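You operate a simulated robot arm through the tools that you are given. There is no shell and no other tool. Be economical: measure what you need, move in short steps, check, and stop when the job is done.

You are at the controls of a simulated robot arm. One attempt, no reset.

JOB
Put one of the filter discs from the sample table on the steel tray. Count the tubes on the sample table, then put as many of the sleeves from the sample table on the top of the relay cart. Take the brown carton on the wooden table and put it away on the top of the day tank. Put the carton on the wooden table away on the pallet. Take the black drip tray on the wooden table and put it away on the hose table. Fetch the green breather from the top of the low rack and set it in the red sample tray. Put the funnel from the hose table on the white table. Take the small red tray and put it on the white table. Take the white cover and put it in the green sample tray. Open the upper drawer. The order is free. Set down upright: green breather.

It is judged by the outcome, as a careful person would: the job done as asked, and still so three seconds after it is handed in. It fails if anything else is knocked over, pushed out of place, dropped, spilled or broken. A push-on lid holds only when it is set on centred and level and pressed home; a screw cap is set on level and turned clockwise until tight.

ROBOT AND FRAMES
A 7-joint arm with a vacuum gripper on a trunk, on a base that drives. Base frame: it is fixed to the floor where the robot stands at the start and does not move with it; the origin is under the middle of the robot, x ahead of it, y to its left, z up; the surface under the hand at the start is at about z = 0.86. Readings come in m, rad, newtons and seconds.
Its first joint turns from -2.897 to 2.897 rad. Places, roughly: black drip tray (26x18x8 cm) [0.6, -3.1, 0.8]; brown carton (9x6x5 cm) [0.7, -2.6, 0.8]; carton [0.75, -2.75, 0.75]; filter disc (7x9x3 cm) [0.7, 0, 0.9]; funnel (15x15x13 cm) [-1.7, 0.3, 0.8]; green breather (5x5x7 cm) [-1.1, -2, 0.8]; green sample tray (17x24 cm) [0.54, 1.08, 0.86]; hose table [-1.6, 0.1, 0.7]; pallet [-5.9, 4.3, 0.4]; red sample tray (17x24 cm) [0.54, 1.28, 0.86]; sleeve (3x3x4 cm) [0.7, 0.2, 0.9]; sleeve (4x4x4 cm) [0.9, 0.3, 0.9]; small red tray (17x24x4 cm) [0.8, 2.5, 0.8]; steel tray (24x20x3 cm) [-1.7, 2, 0.8]; top of the day tank [-4.6, -1.5, 0.8]; top of the relay cart [0.6, 3.2, 0.8]; tube (4x3x9 cm) [0.6, -0.5, 0.9]; upper drawer [-2.4, 3.9, 0.7]; white cover (6x6x3 cm) [0.5, 4.5, 0.8]; white table [0.7, 4, 0.8]. Payload 1.06 kg.
Tool frame: the origin (TCP) lies in the middle of the cups' lips, and z points out of the cups. The gripper has 1 cup of 0.024 m across, covering 0.024 by 0.024 m (tool x, y); the bellows give 0.008 m. With the vacuum on, a cup seals on a smooth face that it is pressed against (1 to 4 N); it does not hold porous or soft things. The pull reaches 23 N.
Orientation is that of the tool frame in the base frame, as a unit quaternion [x, y, z, w]. With the cups facing straight down, the tool's x points along the base's -x, its y along +y and its z along -z.

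CONTROLS
- The arm moves only by the tool jog_arm. Its argument "series" is one flat list of numbers, 6 for each row, row after row: the shift along the tool's x, y, z in units of 30 mm (1.0 is 30 mm), then the turn, a rotation vector about the tool's x, y, z in units of 4 degrees (1.0 is 4 degrees). In form: [x, y, z, rx, ry, rz, x, y, z, rx, ry, rz, ...]. A call has 1 to 20 rows; each row shifts and turns the commanded pose from where the row before left it, along the tool's axes as they then stand. "suction" is the vacuum: 1 switches it on, 0 off, set as the call begins (left out, the last holds). A call with a number of a shift or a turn outside -1 to 1 is refused whole. A row lasts 0.2 s, in which the tool goes at most 0.05 m and 0.15 rad; a call with a longer step from one row to the next is refused whole, and so is a gripper value outside its range. A pose out of reach is approached as far as the arm can. The call stops where the force on the tool passes 40 N (or 10 N more than at its start, if that is more) or the arm is blocked; 0.2 s more then pass. The pull builds up within a second once a cup has sealed. Time passes only in rows, and 0.2 s behind the last, so rows that do not move give it time. The reply holds the time, the measured pose of the TCP, the force on the tool along the base axes and the pull of the vacuum, in the units named above and with some noise, with the torque about the TCP (base axes, N m) and any sound that the robot's microphone picked up.
- Cameras (640 x 400 px; columns grow to the right, rows downward): "scene" is now at [0.1648, 0.208, 1.4831]; the picture's right is [-0.09, -1.00, 0.00], its down [-0.74, 0.07, -0.67] and it looks along [0.67, -0.06, -0.74] (base axes); focal length 214 px, centre (320, 200). "wrist" rides on the gripper at [0.078, 0.019, -0.096] in the tool frame; the picture's right is [-0.24, 0.97, 0.00], its down [-0.71, -0.17, -0.69] and it looks along [-0.67, -0.16, 0.73] (tool axes); focal length 243 px, centre (320, 200). There is no depth. A picture from a camera that has moved, and an enlarged one, comes with that camera's place and axes in the base frame and with its lens. The place of the scene camera against the robot may be out by one fixed shift of up to 0.025 m in any direction.
- camera(camera): a new picture of that camera. It takes no simulated time.
- base_move(legs): drives the robot by 1 to 6 legs, each [ahead, left, turn to the left] in m, m and rad, along the robot's own axes; the way and the turn of a leg run together, so that a leg with both is an arc; at most 1.5 m and 3.142 rad a leg. The arm and the cameras ride along, it lands a little off, and it stops where it bumps. It gives what a move gives.
- turn_head(pan, tilt): turns the head with the scene camera to pan (to the left, within 2.094 rad either way) and tilt (down, from -0.506 to 1.204), counted from straight ahead of the robot. It gives what a move gives.
- close_up(camera, box): a new picture of the part [left, top, right, bottom] of that camera's present view, enlarged. It takes no simulated time.
- finish_job(): hands the job in; it is judged then, once.

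Go step by step. Nothing tells you exact positions but the pictures and the camera data: compare them with the known pose of the tool, close in by small moves and look again before you grip or let go. The budget is 535 turns and 318 pictures, counting those below and the enlarged ones. Unless the task says otherwise, let go and move clear before handing in, and close with one line.

The tools are called after "Request:" as a command line: name --argument value ..., lists and objects as JSON in quotes. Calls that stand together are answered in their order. jog_arm: Moves the arm, as the interface text tells. Its arguments: {"type":"object","properties":{"series":{"type":"array","items":{"type":"number"}},"suction":{"type":"number"}},"required":["series"]} The other tools are called the same way: base_move (legs) drives the base; turn_head (pan, tilt) turns the head that bears the scene camera; camera (camera) takes a picture; close_up (camera, box) takes an enlarged picture of a part of a camera's view; finish_job () hands the job in.

At the start:

```text
time: 0.0
eef_pos: [0.532, 0.2551, 1.1171]
ee_rot: [0.0, 1.0, 0.0, 0.0]
contact_force: [0.4, -0.8, 0.5]
torque: [-0.02, 0.0, -0.01]
pull: 0.0
robot x, y, heading: [0.0001, 0.0004, -0.002]
head pan, tilt: [-0.093, 0.836]
```

scene: 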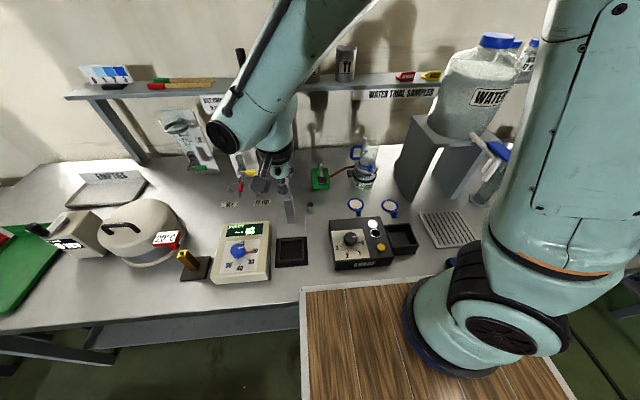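
wrist: 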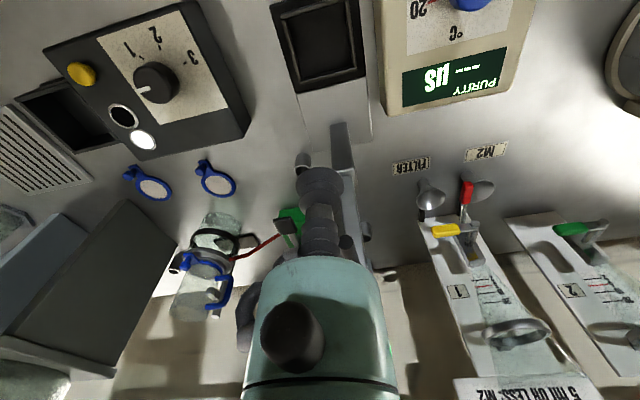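

I see the sample table ahead with instruments, filter discs (two blue-rimmed) and the arm in view. I'll look around with the head first.

Request:
close_up --camera "scene" --box '[200, 120, 520, 320]'

Request:
turn_head --pan -0.8 --tilt 0.6

Request:
camera --camera "scene"

Request:
turn_head --pan 0.8 --tilt 0.6

Request:
camera --camera "scene"

```text
2.00 times, centred on (360, 220) of scene
camera zoom: at [0.1648, 0.208, 1.4831], right [-0.09, -1.0, 0.0], down [-0.74, 0.07, -0.67], along [0.67, -0.06, -0.74], focal length 429 px, centre (240, 160)
```

zoom: 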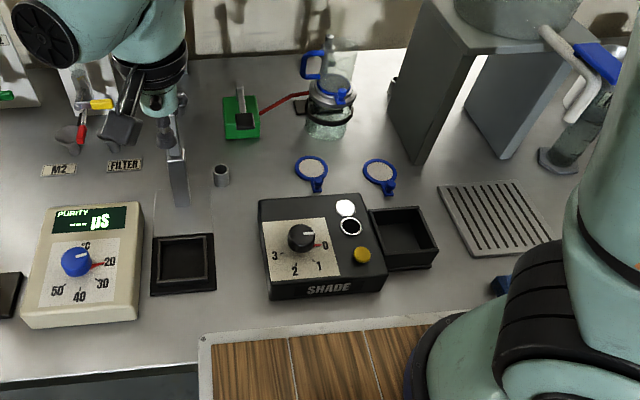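

```text
time: 1.1
eef_pos: [0.5326, 0.2546, 1.1177]
ee_rot: [0.0, 1.0, 0.0, 0.0]
contact_force: [0.5, 0.2, -0.2]
torque: [-0.01, -0.02, 0.01]
pull: 0.2
robot x, y, heading: [-0.0008, -0.0039, 0.003]
head pan, tilt: [-0.799, 0.6]
```

```text
314 pictures are left
camera scene: at [0.1479, 0.1519, 1.5029], right [-0.72, -0.7, 0.0], down [-0.39, 0.4, -0.82], along [0.58, -0.59, -0.57], focal length 214 px, centre (320, 200)
```

scene: 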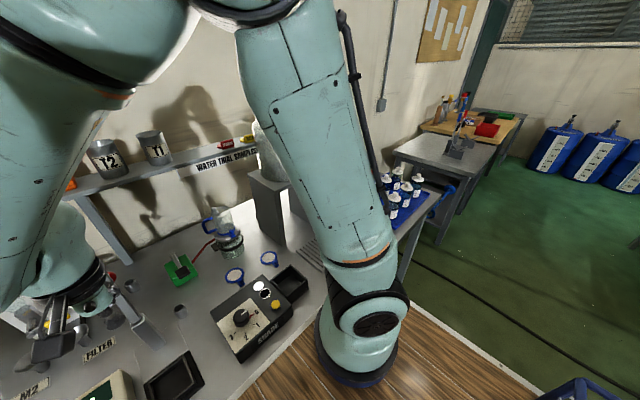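

```text
time: 2.7
eef_pos: [0.5316, 0.2563, 1.1173]
ee_rot: [0.0, 1.0, 0.0, 0.0]
contact_force: [0.5, 0.9, -0.8]
torque: [-0.01, 0.01, -0.02]
pull: 0.1
robot x, y, heading: [0.0015, 0.0033, 0.003]
head pan, tilt: [0.799, 0.6]
```

```text
313 pictures are left
camera scene: at [0.1478, 0.2786, 1.5029], right [0.72, -0.7, 0.0], down [-0.39, -0.4, -0.83], along [0.58, 0.59, -0.56], focal length 214 px, centre (320, 200)
```

scene: 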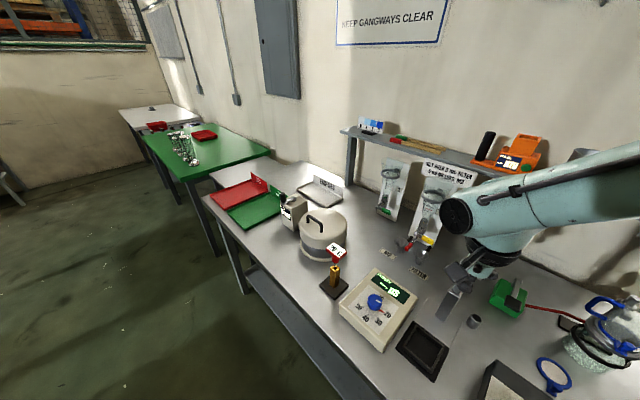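

Request:
turn_head --pan -0.05 --tilt 0.9

Request:
jog_arm --series '[1, 0, -1, 0, 0, 0, 1, 0, -1, 0, 0, 0, 1, 0, -1, 0, 0, 0, 1, 1, -1, 0, 0, 0, 0, 1, -1, 0, 0, 0, 0, 1, -1, 0, 0, 0, 0, 1, 0, 0, 0, 0, 0, 1, 0, 0, 0, 0, 0, 1, 0, 0, 0, 0, 0, 1, 0, 0, 0, 0]'

Request:
camera --camera "scene"

Request:
camera --camera "wrist"

```text
time: 3.9
eef_pos: [0.5319, 0.2555, 1.1164]
ee_rot: [0.0, 1.0, 0.0, -0.001]
contact_force: [0.0, 0.6, 0.3]
torque: [0.0, 0.0, -0.01]
pull: 0.0
robot x, y, heading: [0.0001, -0.0007, -0.002]
head pan, tilt: [-0.051, 0.901]
```

```text
refused: row 4 steps farther than a row can; nothing moved
```

```text
312 pictures are left
camera scene: at [0.1616, 0.2115, 1.4781], right [-0.05, -1.0, 0.0], down [-0.78, 0.04, -0.62], along [0.62, -0.03, -0.78], focal length 214 px, centre (320, 200)
```

scene: 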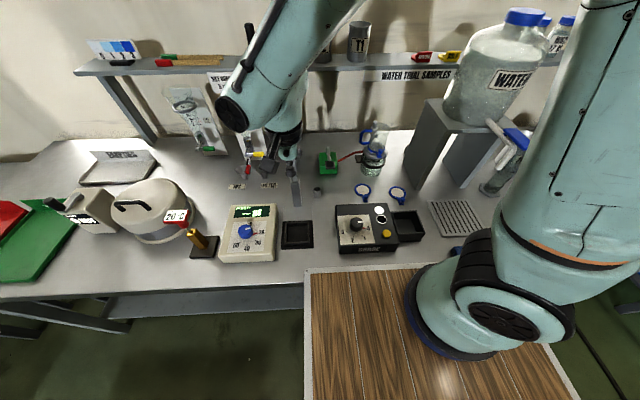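

```text
311 pictures are left
camera wrist: at [0.4543, 0.2737, 1.2124], right [0.24, 0.97, 0.0], down [0.71, -0.17, 0.69], along [0.67, -0.16, -0.73], focal length 243 px, centre (320, 200)
```

wrist: 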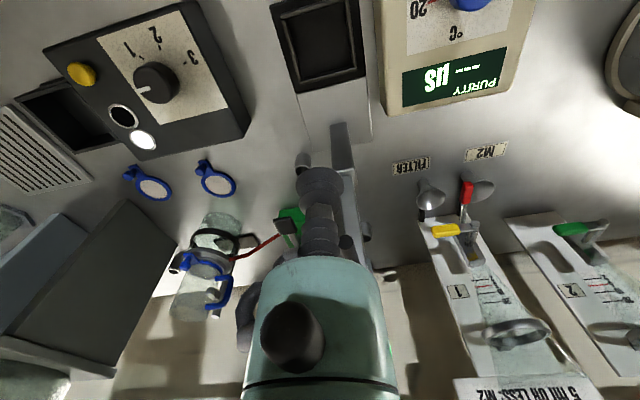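

Request:
jog_arm --series '[1, 0, -1, 0, 0, 0, 0, 0, -1, 0, 0, 0, 0, 0, -1, 0, 0, 0, 0, 1, -1, 0, 0, 0, 0, 1, 0, 0, 0, 0, 0, 1, 0, 0, 0, 0, 0, 1, 0, 0, 0, 0, 0, 1, 0, 0, 0, 0, 0, 1, 0, 0, 0, 0, 0, 1, 0, 0, 0, 0, 0, 1, 0, 0, 0, 0]'

Request:
camera --camera "scene"

Request:
camera --camera "wrist"

```text
time: 6.3
eef_pos: [0.5034, 0.4949, 1.2384]
ee_rot: [0.0, 1.0, 0.0, 0.0]
contact_force: [-0.1, 0.5, 0.1]
torque: [0.04, 0.01, 0.01]
pull: 0.1
robot x, y, heading: [-0.0016, 0.0, -0.001]
head pan, tilt: [-0.051, 0.901]
```

```text
310 pictures are left
camera scene: at [0.1616, 0.211, 1.4782], right [-0.05, -1.0, 0.0], down [-0.78, 0.04, -0.62], along [0.62, -0.03, -0.78], focal length 214 px, centre (320, 200)
```

scene: 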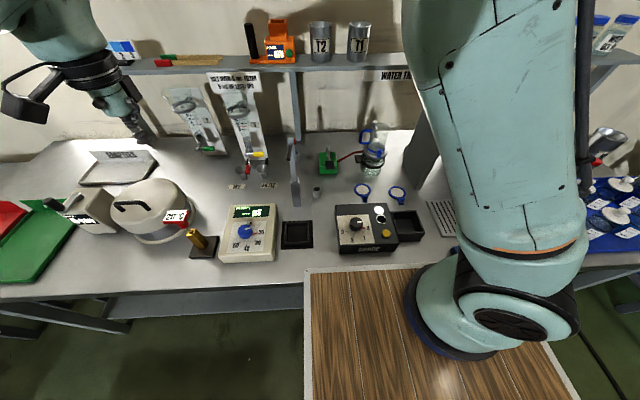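

```text
309 pictures are left
camera wrist: at [0.4247, 0.5129, 1.3328], right [0.24, 0.97, 0.0], down [0.71, -0.17, 0.69], along [0.67, -0.16, -0.73], focal length 243 px, centre (320, 200)
```

wrist: 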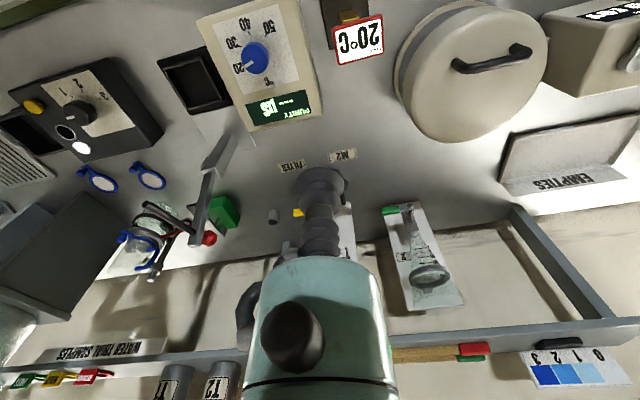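

Request:
close_up --camera "scene" --box '[220, 130, 420, 255]'

Request:
close_up --camera "wrist" --box '[60, 120, 380, 320]'

Request:
turn_head --pan -1.1 --tilt 0.8

Request:
camera --camera "scene"

```text
3.20 times, centred on (320, 192) of scene
camera zoom: at [0.1616, 0.211, 1.4782], right [-0.05, -1.0, 0.0], down [-0.78, 0.04, -0.62], along [0.62, -0.03, -0.78], focal length 686 px, centre (320, 224)
```

zoom: 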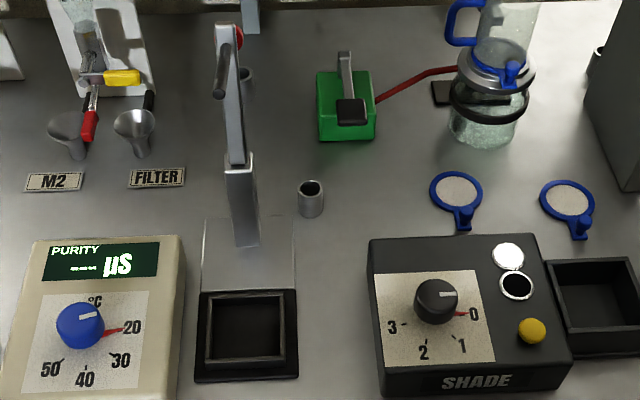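

```text
2.00 times, centred on (220, 220) of wrist
camera zoom: at [0.4247, 0.5129, 1.3328], right [0.24, 0.97, 0.0], down [0.71, -0.17, 0.69], along [0.67, -0.16, -0.73], focal length 485 px, centre (520, 160)
```

zoom: 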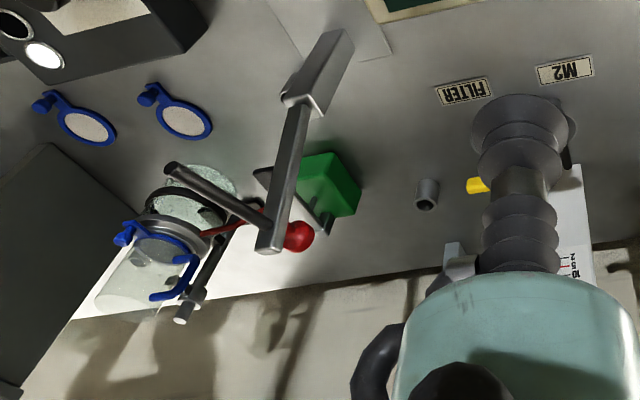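

```text
time: 7.6
eef_pos: [0.503, 0.495, 1.2383]
ee_rot: [0.0, 1.0, 0.0, 0.0]
contact_force: [-0.6, -0.8, -0.7]
torque: [0.02, -0.02, 0.01]
pull: 0.0
robot x, y, heading: [-0.0031, -0.002, 0.001]
head pan, tilt: [-1.1, 0.799]
```

```text
306 pictures are left
camera scene: at [0.1229, 0.1434, 1.486], right [-0.89, -0.45, 0.0], down [-0.33, 0.64, -0.7], along [0.32, -0.62, -0.72], focal length 214 px, centre (320, 200)
```

scene: 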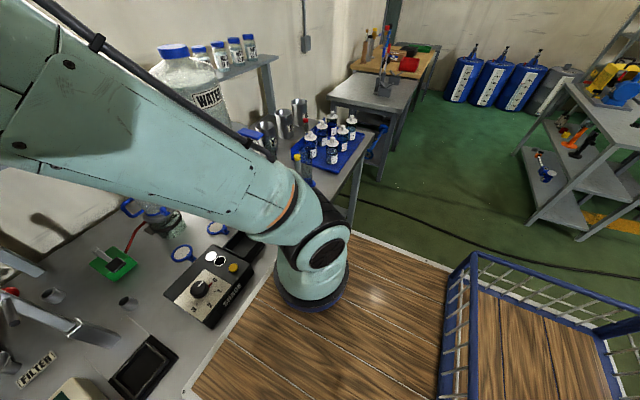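

Request:
close_up --camera "scene" --box '[240, 80, 400, 180]'

Request:
close_up --camera "scene" --box '[0, 200, 320, 400]'

```text
4.00 times, centred on (320, 130) of scene
camera zoom: at [0.1229, 0.1434, 1.486], right [-0.89, -0.45, 0.0], down [-0.33, 0.64, -0.7], along [0.32, -0.62, -0.72], focal length 858 px, centre (320, 480)
```

zoom: 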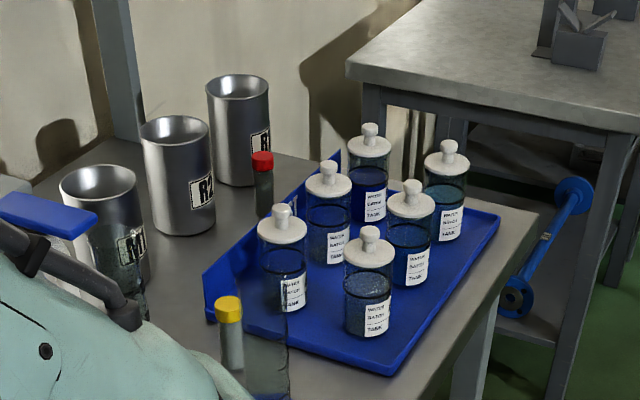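

```text
2.00 times, centred on (160, 300) of scene
camera zoom: at [0.1229, 0.1434, 1.486], right [-0.89, -0.45, 0.0], down [-0.33, 0.64, -0.7], along [0.32, -0.62, -0.72], focal length 429 px, centre (640, 0)
```

zoom: 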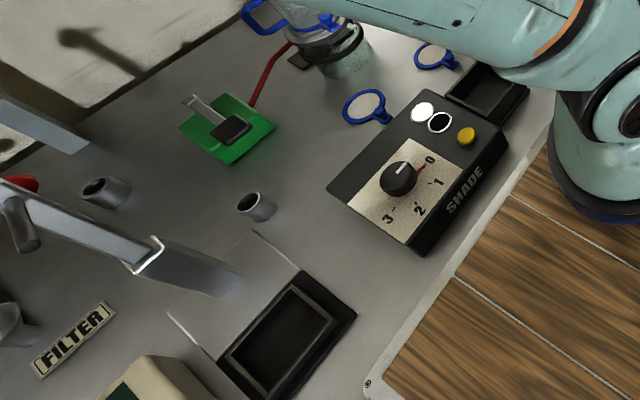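

Request:
base_move --legs '[[-0.2, 0, 0], [0, -0.5, 0]]'

Request:
camera --camera "scene"

Request:
turn_head --pan -0.3 --tilt 0.7

Request:
camera --camera "scene"

```text
time: 11.8
eef_pos: [0.2975, -0.0049, 1.238]
ee_rot: [-0.005, 1.0, 0.001, -0.001]
contact_force: [-0.4, -0.3, 0.8]
torque: [-0.01, 0.02, -0.02]
pull: 0.1
robot x, y, heading: [-0.2001, -0.5065, 0.013]
head pan, tilt: [-1.1, 0.799]
```

```text
303 pictures are left
camera scene: at [-0.077, -0.3596, 1.486], right [-0.89, -0.46, 0.0], down [-0.33, 0.64, -0.7], along [0.32, -0.62, -0.72], focal length 214 px, centre (320, 200)
```

scene: 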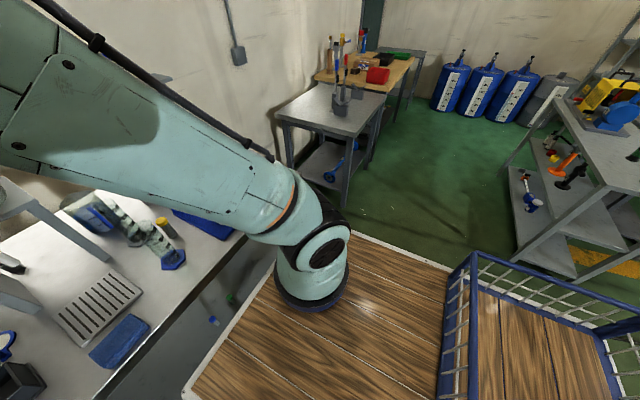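

```text
time: 12.9
eef_pos: [0.2979, -0.0044, 1.2379]
ee_rot: [-0.005, 1.0, 0.0, -0.001]
contact_force: [0.1, 0.7, -0.7]
torque: [-0.03, 0.0, -0.01]
pull: 0.0
robot x, y, heading: [-0.201, -0.5056, 0.008]
head pan, tilt: [-0.3, 0.7]
```

```text
302 pictures are left
camera scene: at [-0.033, -0.3124, 1.4943], right [-0.29, -0.96, 0.0], down [-0.62, 0.18, -0.76], along [0.73, -0.22, -0.64], focal length 214 px, centre (320, 200)
```

scene: 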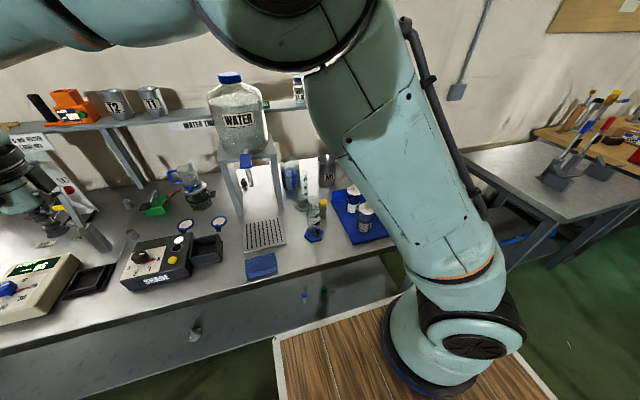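

Request:
close_up --camera "scene" --box '[220, 150, 400, 270]'

Request:
close_up --camera "wrist" --box '[0, 0, 640, 400]'

Request:
close_up --camera "scene" --box '[100, 150, 260, 250]'

```text
3.33 times, centred on (310, 210) of scene
camera zoom: at [-0.033, -0.3124, 1.4943], right [-0.29, -0.96, 0.0], down [-0.62, 0.18, -0.76], along [0.73, -0.22, -0.64], focal length 715 px, centre (353, 167)
```

zoom: 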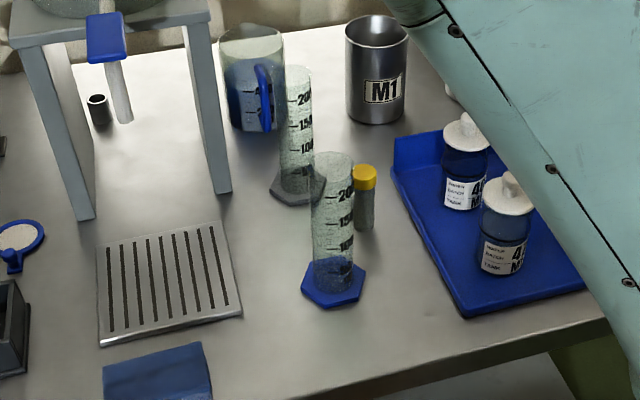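

```text
1.00 times, centred on (320, 200) of wrist (not enlarged: the box is as wide or as high as the picture)
camera zoom: at [0.2209, 0.0131, 1.3325], right [0.23, 0.97, 0.0], down [0.71, -0.16, 0.69], along [0.67, -0.15, -0.73], focal length 243 px, centre (320, 200)
```

zoom: 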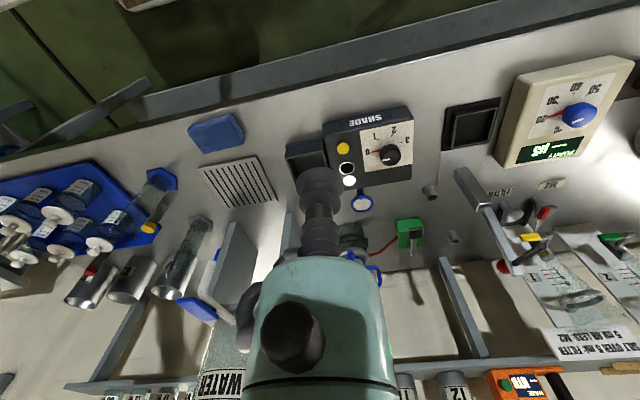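

```text
4.00 times, centred on (180, 200) of scene
camera zoom: at [-0.033, -0.3124, 1.4943], right [-0.29, -0.96, 0.0], down [-0.62, 0.18, -0.76], along [0.73, -0.22, -0.64], focal length 858 px, centre (880, 200)
```

zoom: 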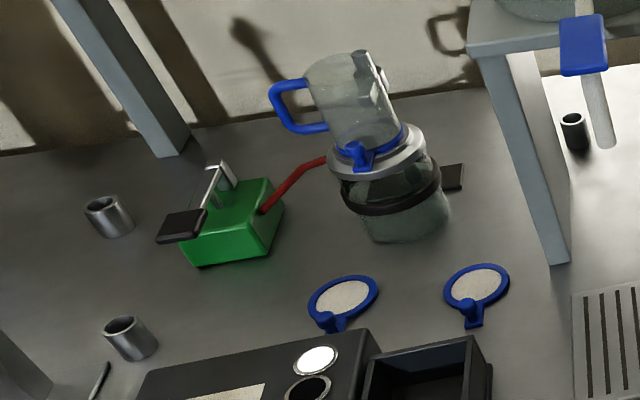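

Request:
jog_arm --series '[0, -1, -1, 0, 0, 0, 0, -1, 0, 0, 0, 0, 0, -1, 0, 0, 0, 0, 0, -1, 0, 0, 0, 0, 0, -1, 0, 0, 0, 0, 0, -1, 0, 0, 0, 0, 0, -1, 0, 0, 0, 0, 0, -1, 0, 0, 0, 0, 0, -1, 0, 0, 0, 0, 0, -1, 0, 0, 0, 0, 0, -1, 0, 0, 0, 0, 0, -1, 0, 0, 0, 0, 0, -1, 0, 0, 0, 0, 0, -1, 0, 0, 0, 0]'

Request:
camera --camera "wrist"

Request:
close_up --camera "wrist" --box '[0, 100, 320, 300]'

Request:
camera --camera "scene"

```text
time: 15.9
eef_pos: [0.3024, -0.4268, 1.2685]
ee_rot: [-0.005, 1.0, 0.0, 0.0]
contact_force: [0.1, -0.4, 0.1]
torque: [0.05, 0.04, -0.02]
pull: 0.1
robot x, y, heading: [-0.1961, -0.5031, 0.015]
head pan, tilt: [-0.3, 0.7]
```

```text
298 pictures are left
camera wrist: at [0.2245, -0.4094, 1.3636], right [0.23, 0.97, 0.0], down [0.71, -0.16, 0.69], along [0.67, -0.15, -0.73], focal length 243 px, centre (320, 200)
```

wrist: 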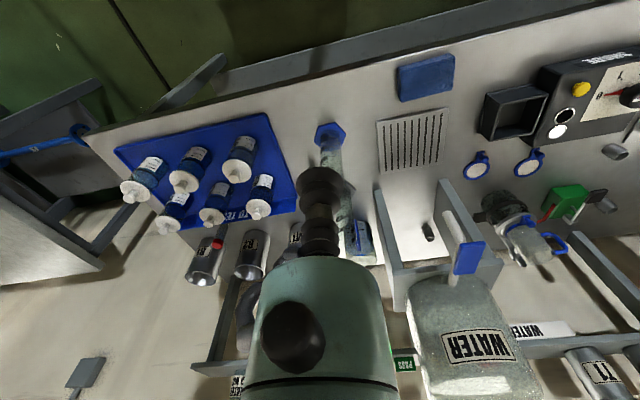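

```text
2.00 times, centred on (160, 200) of wrist
camera zoom: at [0.2245, -0.4094, 1.3636], right [0.23, 0.97, 0.0], down [0.71, -0.16, 0.69], along [0.67, -0.15, -0.73], focal length 485 px, centre (640, 200)
```

zoom: 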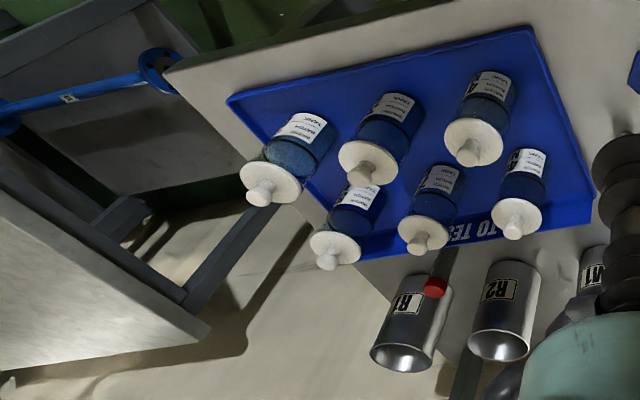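

```text
296 pictures are left
camera scene: at [-0.0329, -0.3122, 1.4942], right [-0.29, -0.96, 0.0], down [-0.62, 0.18, -0.76], along [0.73, -0.22, -0.64], focal length 214 px, centre (320, 200)
```

scene: 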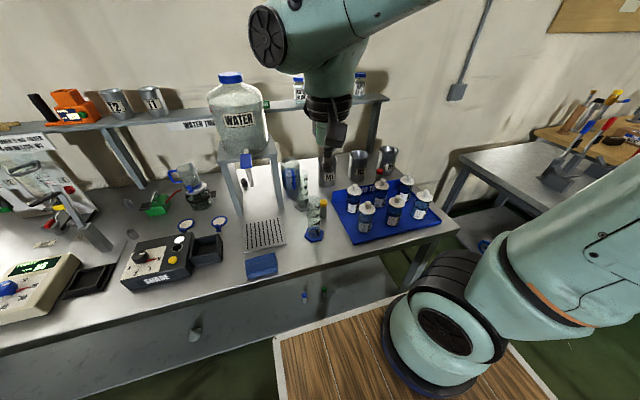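

Request:
close_up --camera "scene" --box '[270, 130, 460, 255]'

Request:
close_up --camera "scene" --box '[0, 140, 160, 240]'

Request:
close_up --camera "wrist" --box '[320, 50, 640, 250]'

```text
3.20 times, centred on (365, 192) of scene
camera zoom: at [-0.0329, -0.3122, 1.4942], right [-0.29, -0.96, 0.0], down [-0.62, 0.18, -0.76], along [0.73, -0.22, -0.64], focal length 686 px, centre (176, 224)
```

zoom: 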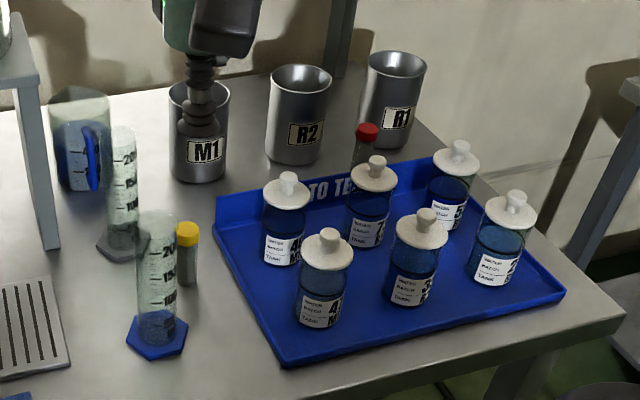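

```text
4.00 times, centred on (80, 190) of scene
camera zoom: at [-0.0329, -0.3122, 1.4942], right [-0.29, -0.96, 0.0], down [-0.62, 0.18, -0.76], along [0.73, -0.22, -0.64], focal length 858 px, centre (1280, 240)
```

zoom: 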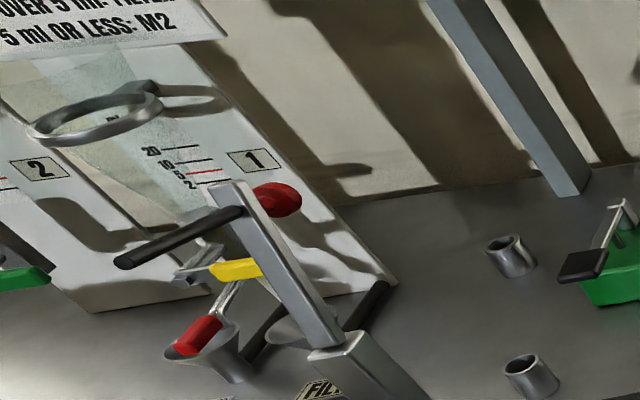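

```text
2.00 times, centred on (480, 150) of wrist
camera zoom: at [0.2245, -0.4094, 1.3636], right [0.23, 0.97, 0.0], down [0.71, -0.16, 0.69], along [0.67, -0.15, -0.73], focal length 485 px, centre (0, 300)
```

zoom: 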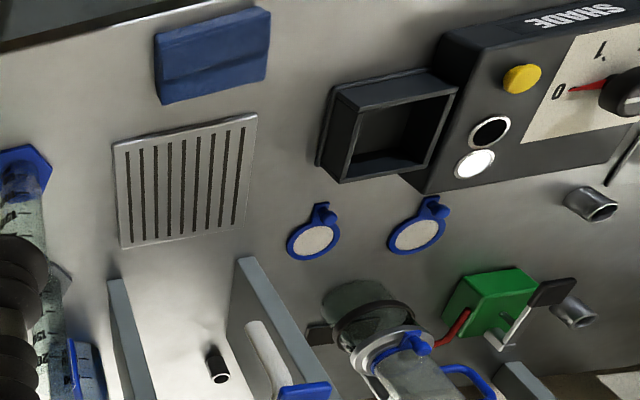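

Request:
base_move --legs '[[0, 0.4, 0], [0.15, 0, 0]]'

Request:
camera --camera "wrist"

```text
time: 19.4
eef_pos: [0.4512, -0.0326, 1.2683]
ee_rot: [-0.001, 1.0, 0.0, 0.0]
contact_force: [0.6, 0.3, 0.2]
torque: [0.02, 0.0, 0.0]
pull: 0.1
robot x, y, heading: [-0.0494, -0.1111, 0.001]
head pan, tilt: [-0.3, 0.7]
```

```text
292 pictures are left
camera wrist: at [0.3737, -0.016, 1.3636], right [0.23, 0.97, 0.0], down [0.71, -0.17, 0.68], along [0.67, -0.16, -0.73], focal length 243 px, centre (320, 200)
```

wrist: 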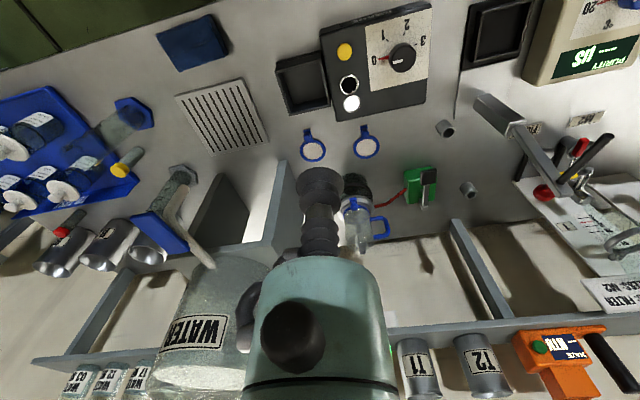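

Request:
jog_arm --series '[-1, 0.5, 0, 0, 0, 0, -1, 0.5, 0, 0, 0, 0, -1, 0.5, 0.5, 0, 0, 0, -1, 0, 1, 0, 0, 0, 0, 0, 1, 0, 0, 0, 0, 0, 1, 0, 0, 0, 0, 0, 1, 0, 0, 0, 0, 0, 1, 0, 0, 0, 0, 0, 1, 0, 0, 0]'

Request:
camera --camera "wrist"

Request:
turn_head --pan -0.1 --tilt 0.8

Request:
camera --camera "scene"

```text
time: 21.4
eef_pos: [0.5715, 0.0132, 1.0745]
ee_rot: [-0.003, 1.0, 0.001, 0.0]
contact_force: [0.2, -0.8, -0.2]
torque: [0.03, -0.04, -0.01]
pull: 0.2
robot x, y, heading: [-0.0478, -0.1044, 0.004]
head pan, tilt: [-0.3, 0.7]
```

```text
291 pictures are left
camera wrist: at [0.4932, 0.031, 1.1687], right [0.23, 0.97, 0.0], down [0.71, -0.17, 0.69], along [0.67, -0.16, -0.73], focal length 243 px, centre (320, 200)
```

wrist: 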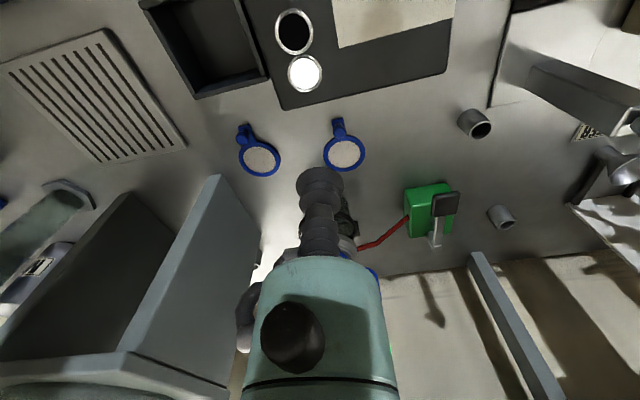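

```text
time: 22.1
eef_pos: [0.5706, 0.0132, 1.075]
ee_rot: [-0.002, 1.0, 0.0, 0.0]
contact_force: [0.3, -0.2, 0.0]
torque: [-0.03, -0.01, -0.01]
pull: 0.0
robot x, y, heading: [-0.0511, -0.1055, 0.007]
head pan, tilt: [-0.099, 0.799]
```

```text
290 pictures are left
camera scene: at [0.1157, 0.0992, 1.4861], right [-0.1, -1.0, 0.0], down [-0.71, 0.07, -0.7], along [0.69, -0.07, -0.72], focal length 214 px, centre (320, 200)
```

scene: 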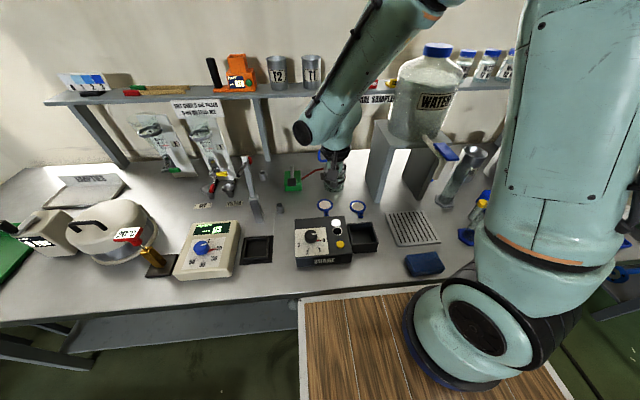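

Request:
close_up --camera "wrist" --box '[220, 100, 380, 200]'

Request:
close_up --camera "wrist" --box '[420, 90, 540, 240]'

Request:
close_up --camera "scene" --box '[300, 170, 380, 220]'

```text
4.00 times, centred on (300, 150) of wrist
camera zoom: at [0.4935, 0.0311, 1.169], right [0.23, 0.97, 0.0], down [0.71, -0.17, 0.69], along [0.67, -0.16, -0.73], focal length 970 px, centre (400, 400)
```

zoom: 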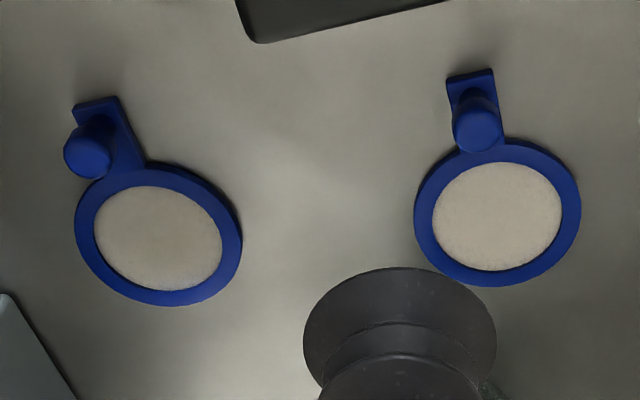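

```text
2.67 times, centred on (480, 165) of wrist
camera zoom: at [0.4935, 0.0311, 1.169], right [0.23, 0.97, 0.0], down [0.71, -0.17, 0.69], along [0.67, -0.16, -0.73], focal length 647 px, centre (-107, 293)
```

zoom: 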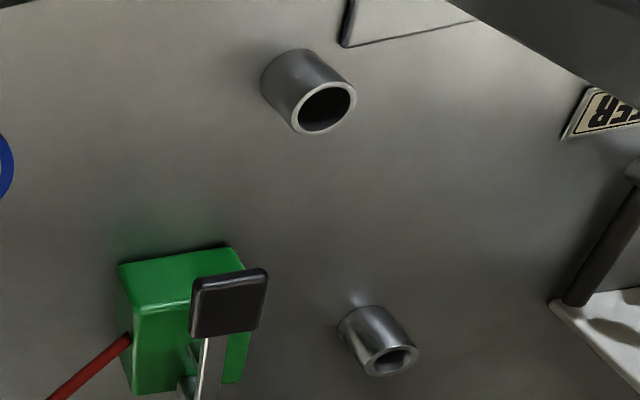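

```text
8.00 times, centred on (340, 195) of scene
camera zoom: at [0.1157, 0.0992, 1.4861], right [-0.1, -1.0, 0.0], down [-0.71, 0.07, -0.7], along [0.69, -0.07, -0.72], focal length 1716 px, centre (160, 240)
```

zoom: 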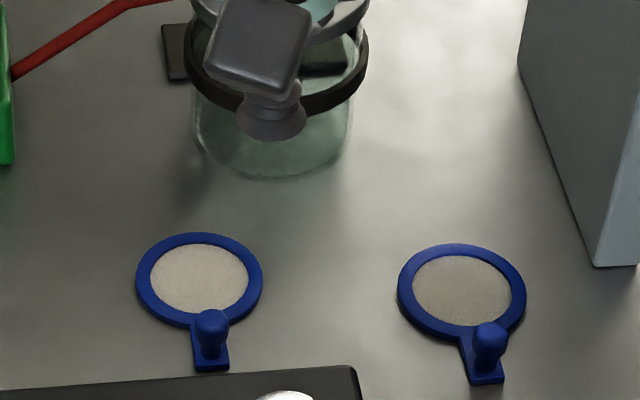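

Request:
jog_arm --series '[-1, 0.26, 0.5, 0, 0, 0, -1, 0, 0.5, 0, 0, 0, -1, 0, 0.8, 0, 0, 0, -0.85, 0, 1, 0, 0, 0, 0, 0, 1, 0, 0, 0, 0, 0, 1, 0, 0, 0]'

Request:
close_up --camera "wrist" --box '[160, 60, 480, 260]'

Request:
close_up --camera "scene" --box '[240, 120, 400, 220]'

```text
time: 23.5
eef_pos: [0.6878, 0.0201, 0.9273]
ee_rot: [-0.003, 1.0, 0.0, 0.001]
contact_force: [-1.0, 0.0, -0.6]
torque: [0.01, 0.0, 0.04]
pull: 0.2
robot x, y, heading: [-0.0488, -0.1085, 0.004]
head pan, tilt: [-0.099, 0.799]
```

```text
2.00 times, centred on (320, 160) of wrist
camera zoom: at [0.6099, 0.0384, 1.0223], right [0.23, 0.97, 0.0], down [0.71, -0.17, 0.69], along [0.67, -0.16, -0.73], focal length 485 px, centre (320, 280)
```

zoom: 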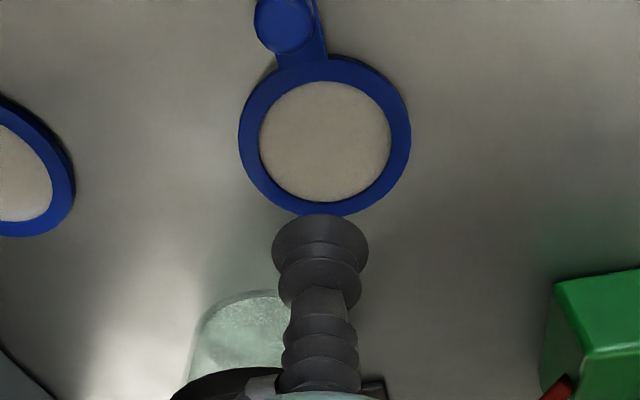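

```text
4.00 times, centred on (320, 170) of scene
camera zoom: at [0.1155, 0.0991, 1.4861], right [-0.09, -1.0, 0.0], down [-0.71, 0.07, -0.7], along [0.69, -0.07, -0.72], focal length 858 px, centre (320, 320)
```

zoom: 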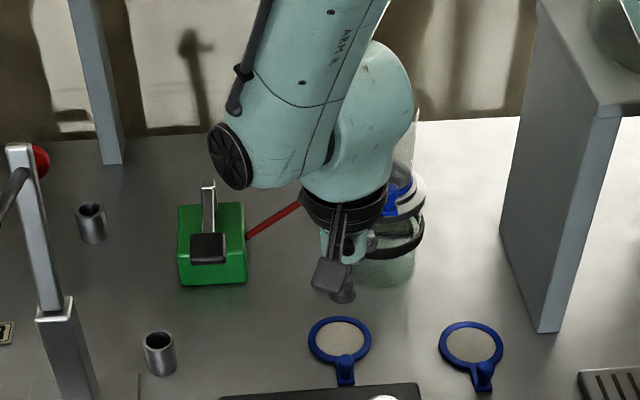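

Request:
jog_arm --series '[0, 0, 0.7, 0, 0, 0, 0, 0, 0.7, 0, 0, 0, 0, 0, 0.4, 0, 0, 0, 0, 0, 0.1, 0, 0, 0, 0, 0, 0.1, 0, 0, 0]' --suction 1

Request:
close_up --camera "wrist" --box '[160, 60, 480, 260]'

```text
time: 24.7
eef_pos: [0.6862, 0.0208, 0.8703]
ee_rot: [-0.003, 1.0, 0.0, 0.0]
contact_force: [0.0, 0.3, -0.1]
torque: [-0.01, 0.04, 0.0]
pull: 0.0
robot x, y, heading: [-0.051, -0.1109, 0.007]
head pan, tilt: [-0.099, 0.799]
```

```text
2.00 times, centred on (320, 160) of wrist
camera zoom: at [0.609, 0.039, 0.9648], right [0.23, 0.97, 0.0], down [0.71, -0.17, 0.69], along [0.67, -0.16, -0.73], focal length 485 px, centre (320, 280)
```

zoom: 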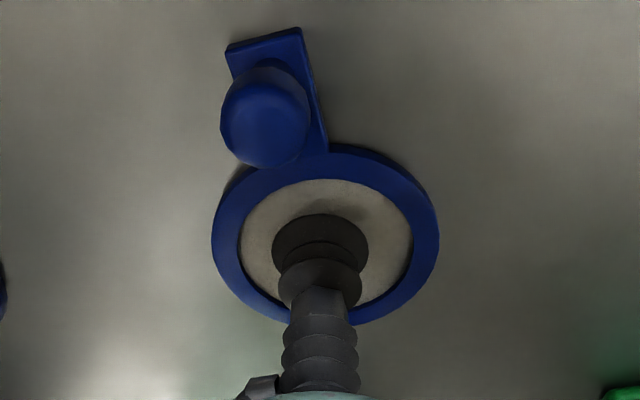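

Request:
jog_arm --series '[0, 0, 0.1, 0, 0, 0, 0, 0, 0.1, 0, 0, 0, 0, 0, 0.05, 0, 0, 0, 0, 0, 0, 0, 0, 0, 0, 0, 0, 0, 0, 0, 0, 0, 0, 0, 0, 0]'

```text
time: 26.1
eef_pos: [0.6861, 0.0195, 0.8618]
ee_rot: [-0.003, 1.0, -0.001, 0.0]
contact_force: [-0.3, 2.8, 7.1]
torque: [0.01, 0.01, -0.03]
pull: 22.8
robot x, y, heading: [-0.0487, -0.1089, 0.005]
head pan, tilt: [-0.099, 0.799]
```

Request:
jog_arm --series '[0, 0, -0.5, 0, 0, 0, 0, 0, -0.7, 0, 0, 0, 0, 0, -1, 0, 0, 0, 0, 0, -1, 0, 0, 0]'

Request:
close_up --camera "wrist" --box '[160, 60, 480, 260]'

```text
time: 27.1
eef_pos: [0.6866, 0.0184, 0.9571]
ee_rot: [-0.002, 1.0, 0.0, -0.001]
contact_force: [0.3, 0.0, 0.2]
torque: [0.0, 0.02, -0.02]
pull: 23.6
robot x, y, heading: [-0.0497, -0.11, 0.007]
head pan, tilt: [-0.099, 0.799]
```

```text
2.00 times, centred on (320, 160) of wrist
camera zoom: at [0.609, 0.0365, 1.0515], right [0.23, 0.97, 0.0], down [0.71, -0.17, 0.68], along [0.67, -0.16, -0.73], focal length 485 px, centre (320, 280)
```

zoom: 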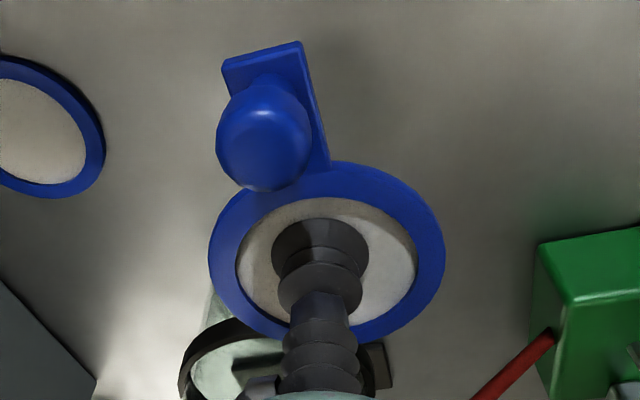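

Request:
jog_arm --series '[0, 0, -1, 0, 0, 0, 0, 0, -1, 0, 0, 0, 0, 0, -1, 0, 0, 0, 0, 0, -1, 0, 0, 0, 1, 0, -1, 0, 0, 0, 1, 0, -1, 0, 0, 0, 1, 0, -1, 0, 0, 0, 1, 0, 0, 0, 0, 0, 1, 0, 0, 0, 0, 0, 1, 0, 0, 0, 0, 0]'

Request:
turn_head --pan 2.0 --tilt 0.4

Request:
camera --camera "scene"

Request:
turn_head --pan -2.0 --tilt 0.4

Request:
camera --camera "scene"

```text
time: 29.3
eef_pos: [0.5077, 0.0198, 1.1685]
ee_rot: [-0.001, 1.0, 0.0, -0.001]
contact_force: [0.0, 0.2, -1.1]
torque: [0.0, 0.05, -0.03]
pull: 23.4
robot x, y, heading: [-0.0472, -0.1115, 0.005]
head pan, tilt: [-0.099, 0.799]
```

```text
time: 31.3
eef_pos: [0.507, 0.0188, 1.1695]
ee_rot: [-0.003, 1.0, 0.0, 0.0]
contact_force: [0.9, 0.8, 0.5]
torque: [0.03, -0.02, -0.01]
pull: 23.1
robot x, y, heading: [-0.0489, -0.11, 0.01]
head pan, tilt: [2.0, 0.4]
```

```text
282 pictures are left
camera scene: at [-0.0035, 0.1909, 1.5211], right [0.91, 0.42, 0.0], down [0.16, -0.35, -0.92], along [-0.39, 0.84, -0.39], focal length 214 px, centre (320, 200)
```

scene: 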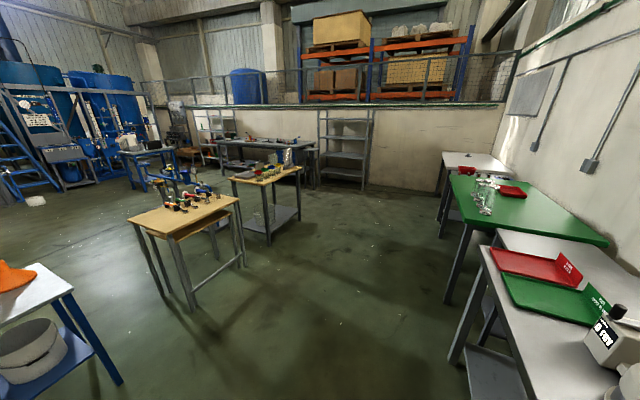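

```text
time: 34.5
eef_pos: [0.5074, 0.0181, 1.1705]
ee_rot: [-0.003, 1.0, 0.0, 0.0]
contact_force: [-0.5, 0.7, -0.9]
torque: [0.0, -0.01, 0.01]
pull: 23.1
robot x, y, heading: [-0.052, -0.1098, 0.007]
head pan, tilt: [-2.0, 0.4]
```

```text
281 pictures are left
camera scene: at [-0.0027, 0.0225, 1.5211], right [-0.91, 0.41, 0.0], down [0.16, 0.35, -0.92], along [-0.38, -0.84, -0.39], focal length 214 px, centre (320, 200)
```

scene: 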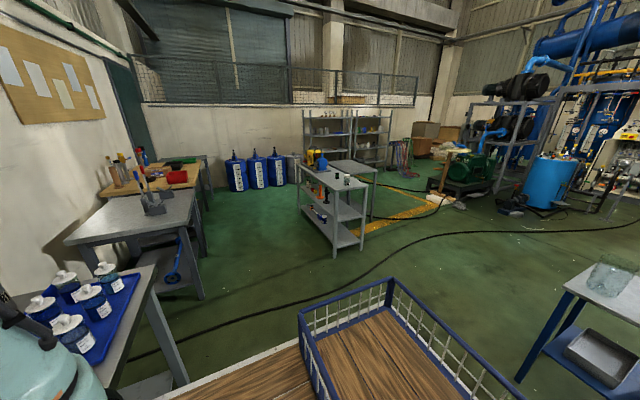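

Request:
turn_head --pan 2.0 --tilt 0.4

Request:
close_up --camera "scene" --box '[100, 120, 340, 270]'

Request:
close_up --camera "scene" --box '[400, 130, 640, 280]'

```text
time: 37.8
eef_pos: [0.5062, 0.0186, 1.17]
ee_rot: [-0.003, 1.0, -0.001, 0.0]
contact_force: [0.2, -0.1, -0.8]
torque: [-0.04, 0.03, 0.01]
pull: 22.2
robot x, y, heading: [-0.0497, -0.1042, 0.008]
head pan, tilt: [2.0, 0.4]
```

```text
2.67 times, centred on (220, 195) of scene
camera zoom: at [-0.0035, 0.1909, 1.5211], right [0.91, 0.42, 0.0], down [0.16, -0.35, -0.92], along [-0.39, 0.84, -0.39], focal length 572 px, centre (587, 213)
```

zoom: 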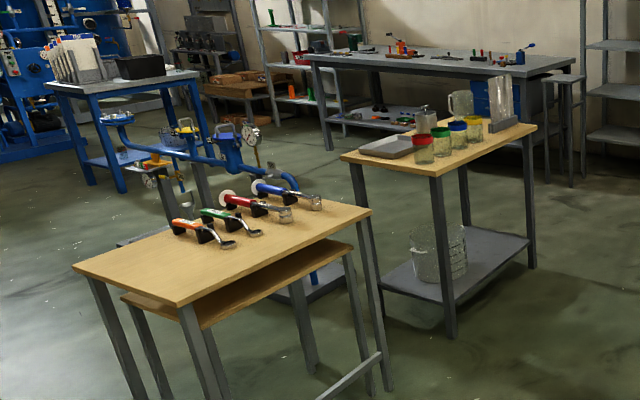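

```text
2.67 times, centred on (520, 205) of scene
camera zoom: at [-0.0035, 0.1909, 1.5211], right [0.91, 0.42, 0.0], down [0.16, -0.35, -0.92], along [-0.39, 0.84, -0.39], focal length 572 px, centre (-213, 187)
```

zoom: 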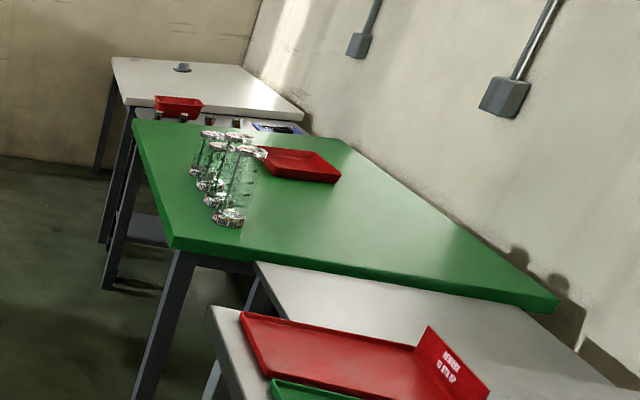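

Request:
base_move --legs '[[-0.3, 0, 0], [0, 0, 1.563], [1.5, 0.1, 0], [0.6, 0, 0], [0, 0, 1.571]]'

Request:
turn_head --pan 0 --tilt 0.6

Request:
camera --camera "scene"

```text
refused: leg 3 is longer than a leg can be; nothing moved
```

```text
time: 39.8
eef_pos: [0.5074, 0.0185, 1.1694]
ee_rot: [-0.002, 1.0, 0.001, 0.0]
contact_force: [0.1, 0.4, -0.1]
torque: [0.0, -0.01, 0.0]
pull: 23.1
robot x, y, heading: [-0.0491, -0.1085, 0.007]
head pan, tilt: [0.0, 0.6]
```

```text
278 pictures are left
camera scene: at [0.1238, 0.1073, 1.5029], right [0.01, -1.0, 0.0], down [-0.56, 0.0, -0.83], along [0.83, 0.0, -0.56], focal length 214 px, centre (320, 200)
```

scene: 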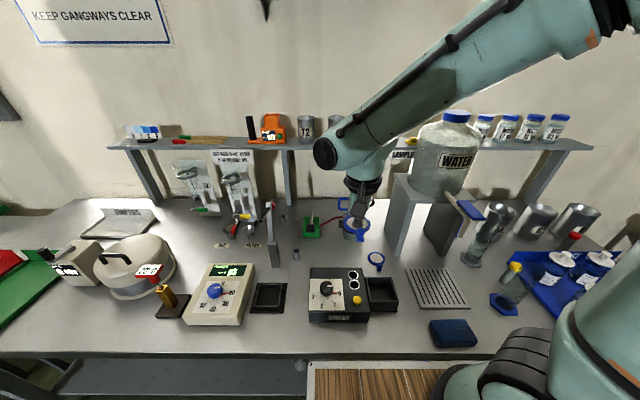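

Request:
base_move --legs '[[-0.3, 0, 0], [0, 0, 1.563], [1.4, 0.1, 0], [0.7, 0, 0], [0, 0, 1.571], [0.3, 0, 0]]'

Request:
camera --camera "scene"

```text
time: 61.0
eef_pos: [-1.2509, 1.8914, 1.1698]
ee_rot: [1.0, -0.027, 0.0, 0.0]
contact_force: [-0.1, 0.0, -0.5]
torque: [-0.01, -0.02, 0.03]
pull: 23.3
robot x, y, heading: [-0.6847, 1.9877, 3.085]
head pan, tilt: [0.0, 0.6]
```

```text
277 pictures are left
camera scene: at [-0.9014, 1.7926, 1.5029], right [0.05, 1.0, 0.0], down [0.56, -0.03, -0.83], along [-0.82, 0.05, -0.56], focal length 214 px, centre (320, 200)
```

scene: 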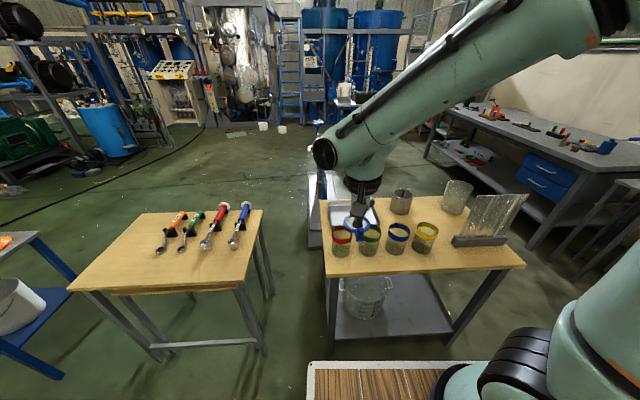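

Request:
base_move --legs '[[0.17, 0, 0.05]]'

Request:
camera --camera "wrist"

```text
time: 62.5
eef_pos: [-1.4158, 1.8716, 1.169]
ee_rot: [1.0, -0.004, 0.0, 0.001]
contact_force: [0.0, 0.2, 0.6]
torque: [0.01, 0.0, 0.01]
pull: 22.6
robot x, y, heading: [-0.8605, 1.9925, 3.135]
head pan, tilt: [0.0, 0.6]
```

```text
276 pictures are left
camera wrist: at [-1.3371, 1.8512, 1.2644], right [-0.24, -0.97, 0.0], down [-0.71, 0.18, 0.69], along [-0.66, 0.17, -0.73], focal length 243 px, centre (320, 200)
```

wrist: 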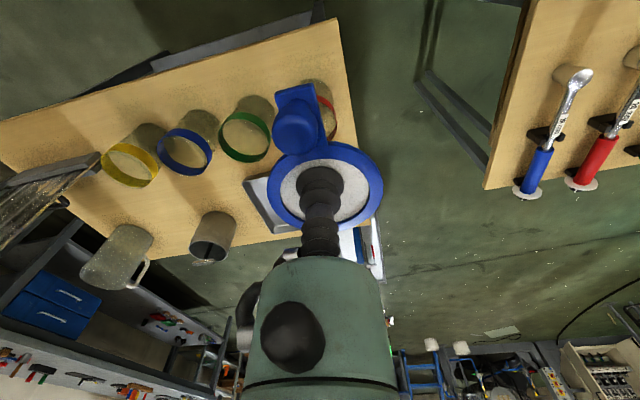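

Request:
jog_arm --series '[-1, -0.36, 0, 0, 0, 0, -1, -0.36, 0, 0, 0, 0, -1, -0.36, 0, 0, 0, 0, -1, -0.36, 0, 0, 0, 0, -1, -0.36, 0, 0, 0, 0, -1, -0.36, 0, 0, 0, 0, -1, -0.36, 0, 0, 0, 0, -1, -0.36, 0.5, 0, 0, 0, -1, -0.36, 0.5, 0, 0, 0, -1, -0.36, 1, 0, 0, 0, -1, -0.36, 1, 0, 0, 0, 0, 0, 1, 0, 0, 0, 0, 0, 1, 0, 0, 0, 0, 0, 1, 0, 0, 0]'

Request:
camera --camera "wrist"

Request:
camera --camera "scene"

```text
time: 65.5
eef_pos: [-1.7448, 1.9927, 0.9902]
ee_rot: [1.0, -0.004, -0.001, 0.0]
contact_force: [0.3, -0.2, -0.2]
torque: [0.0, 0.02, -0.01]
pull: 22.8
robot x, y, heading: [-0.8568, 1.9926, 3.135]
head pan, tilt: [0.0, 0.6]
```

```text
275 pictures are left
camera wrist: at [-1.6656, 1.9731, 1.085], right [-0.24, -0.97, 0.0], down [-0.71, 0.18, 0.69], along [-0.67, 0.17, -0.73], focal length 243 px, centre (320, 200)
```

wrist: 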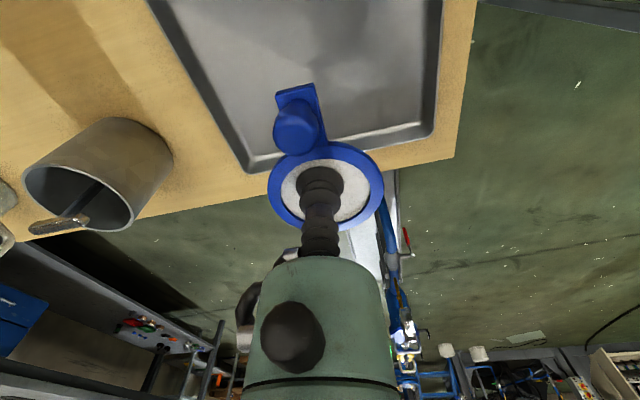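

```text
274 pictures are left
camera scene: at [-1.0614, 1.7889, 1.503], right [0.01, 1.0, 0.0], down [0.56, 0.0, -0.83], along [-0.83, 0.01, -0.56], focal length 214 px, centre (320, 200)
```

scene: 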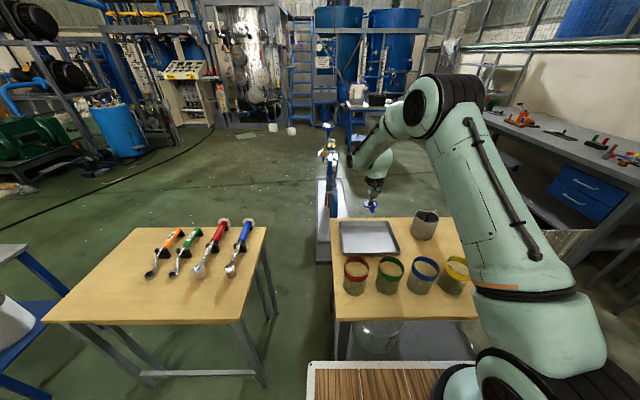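

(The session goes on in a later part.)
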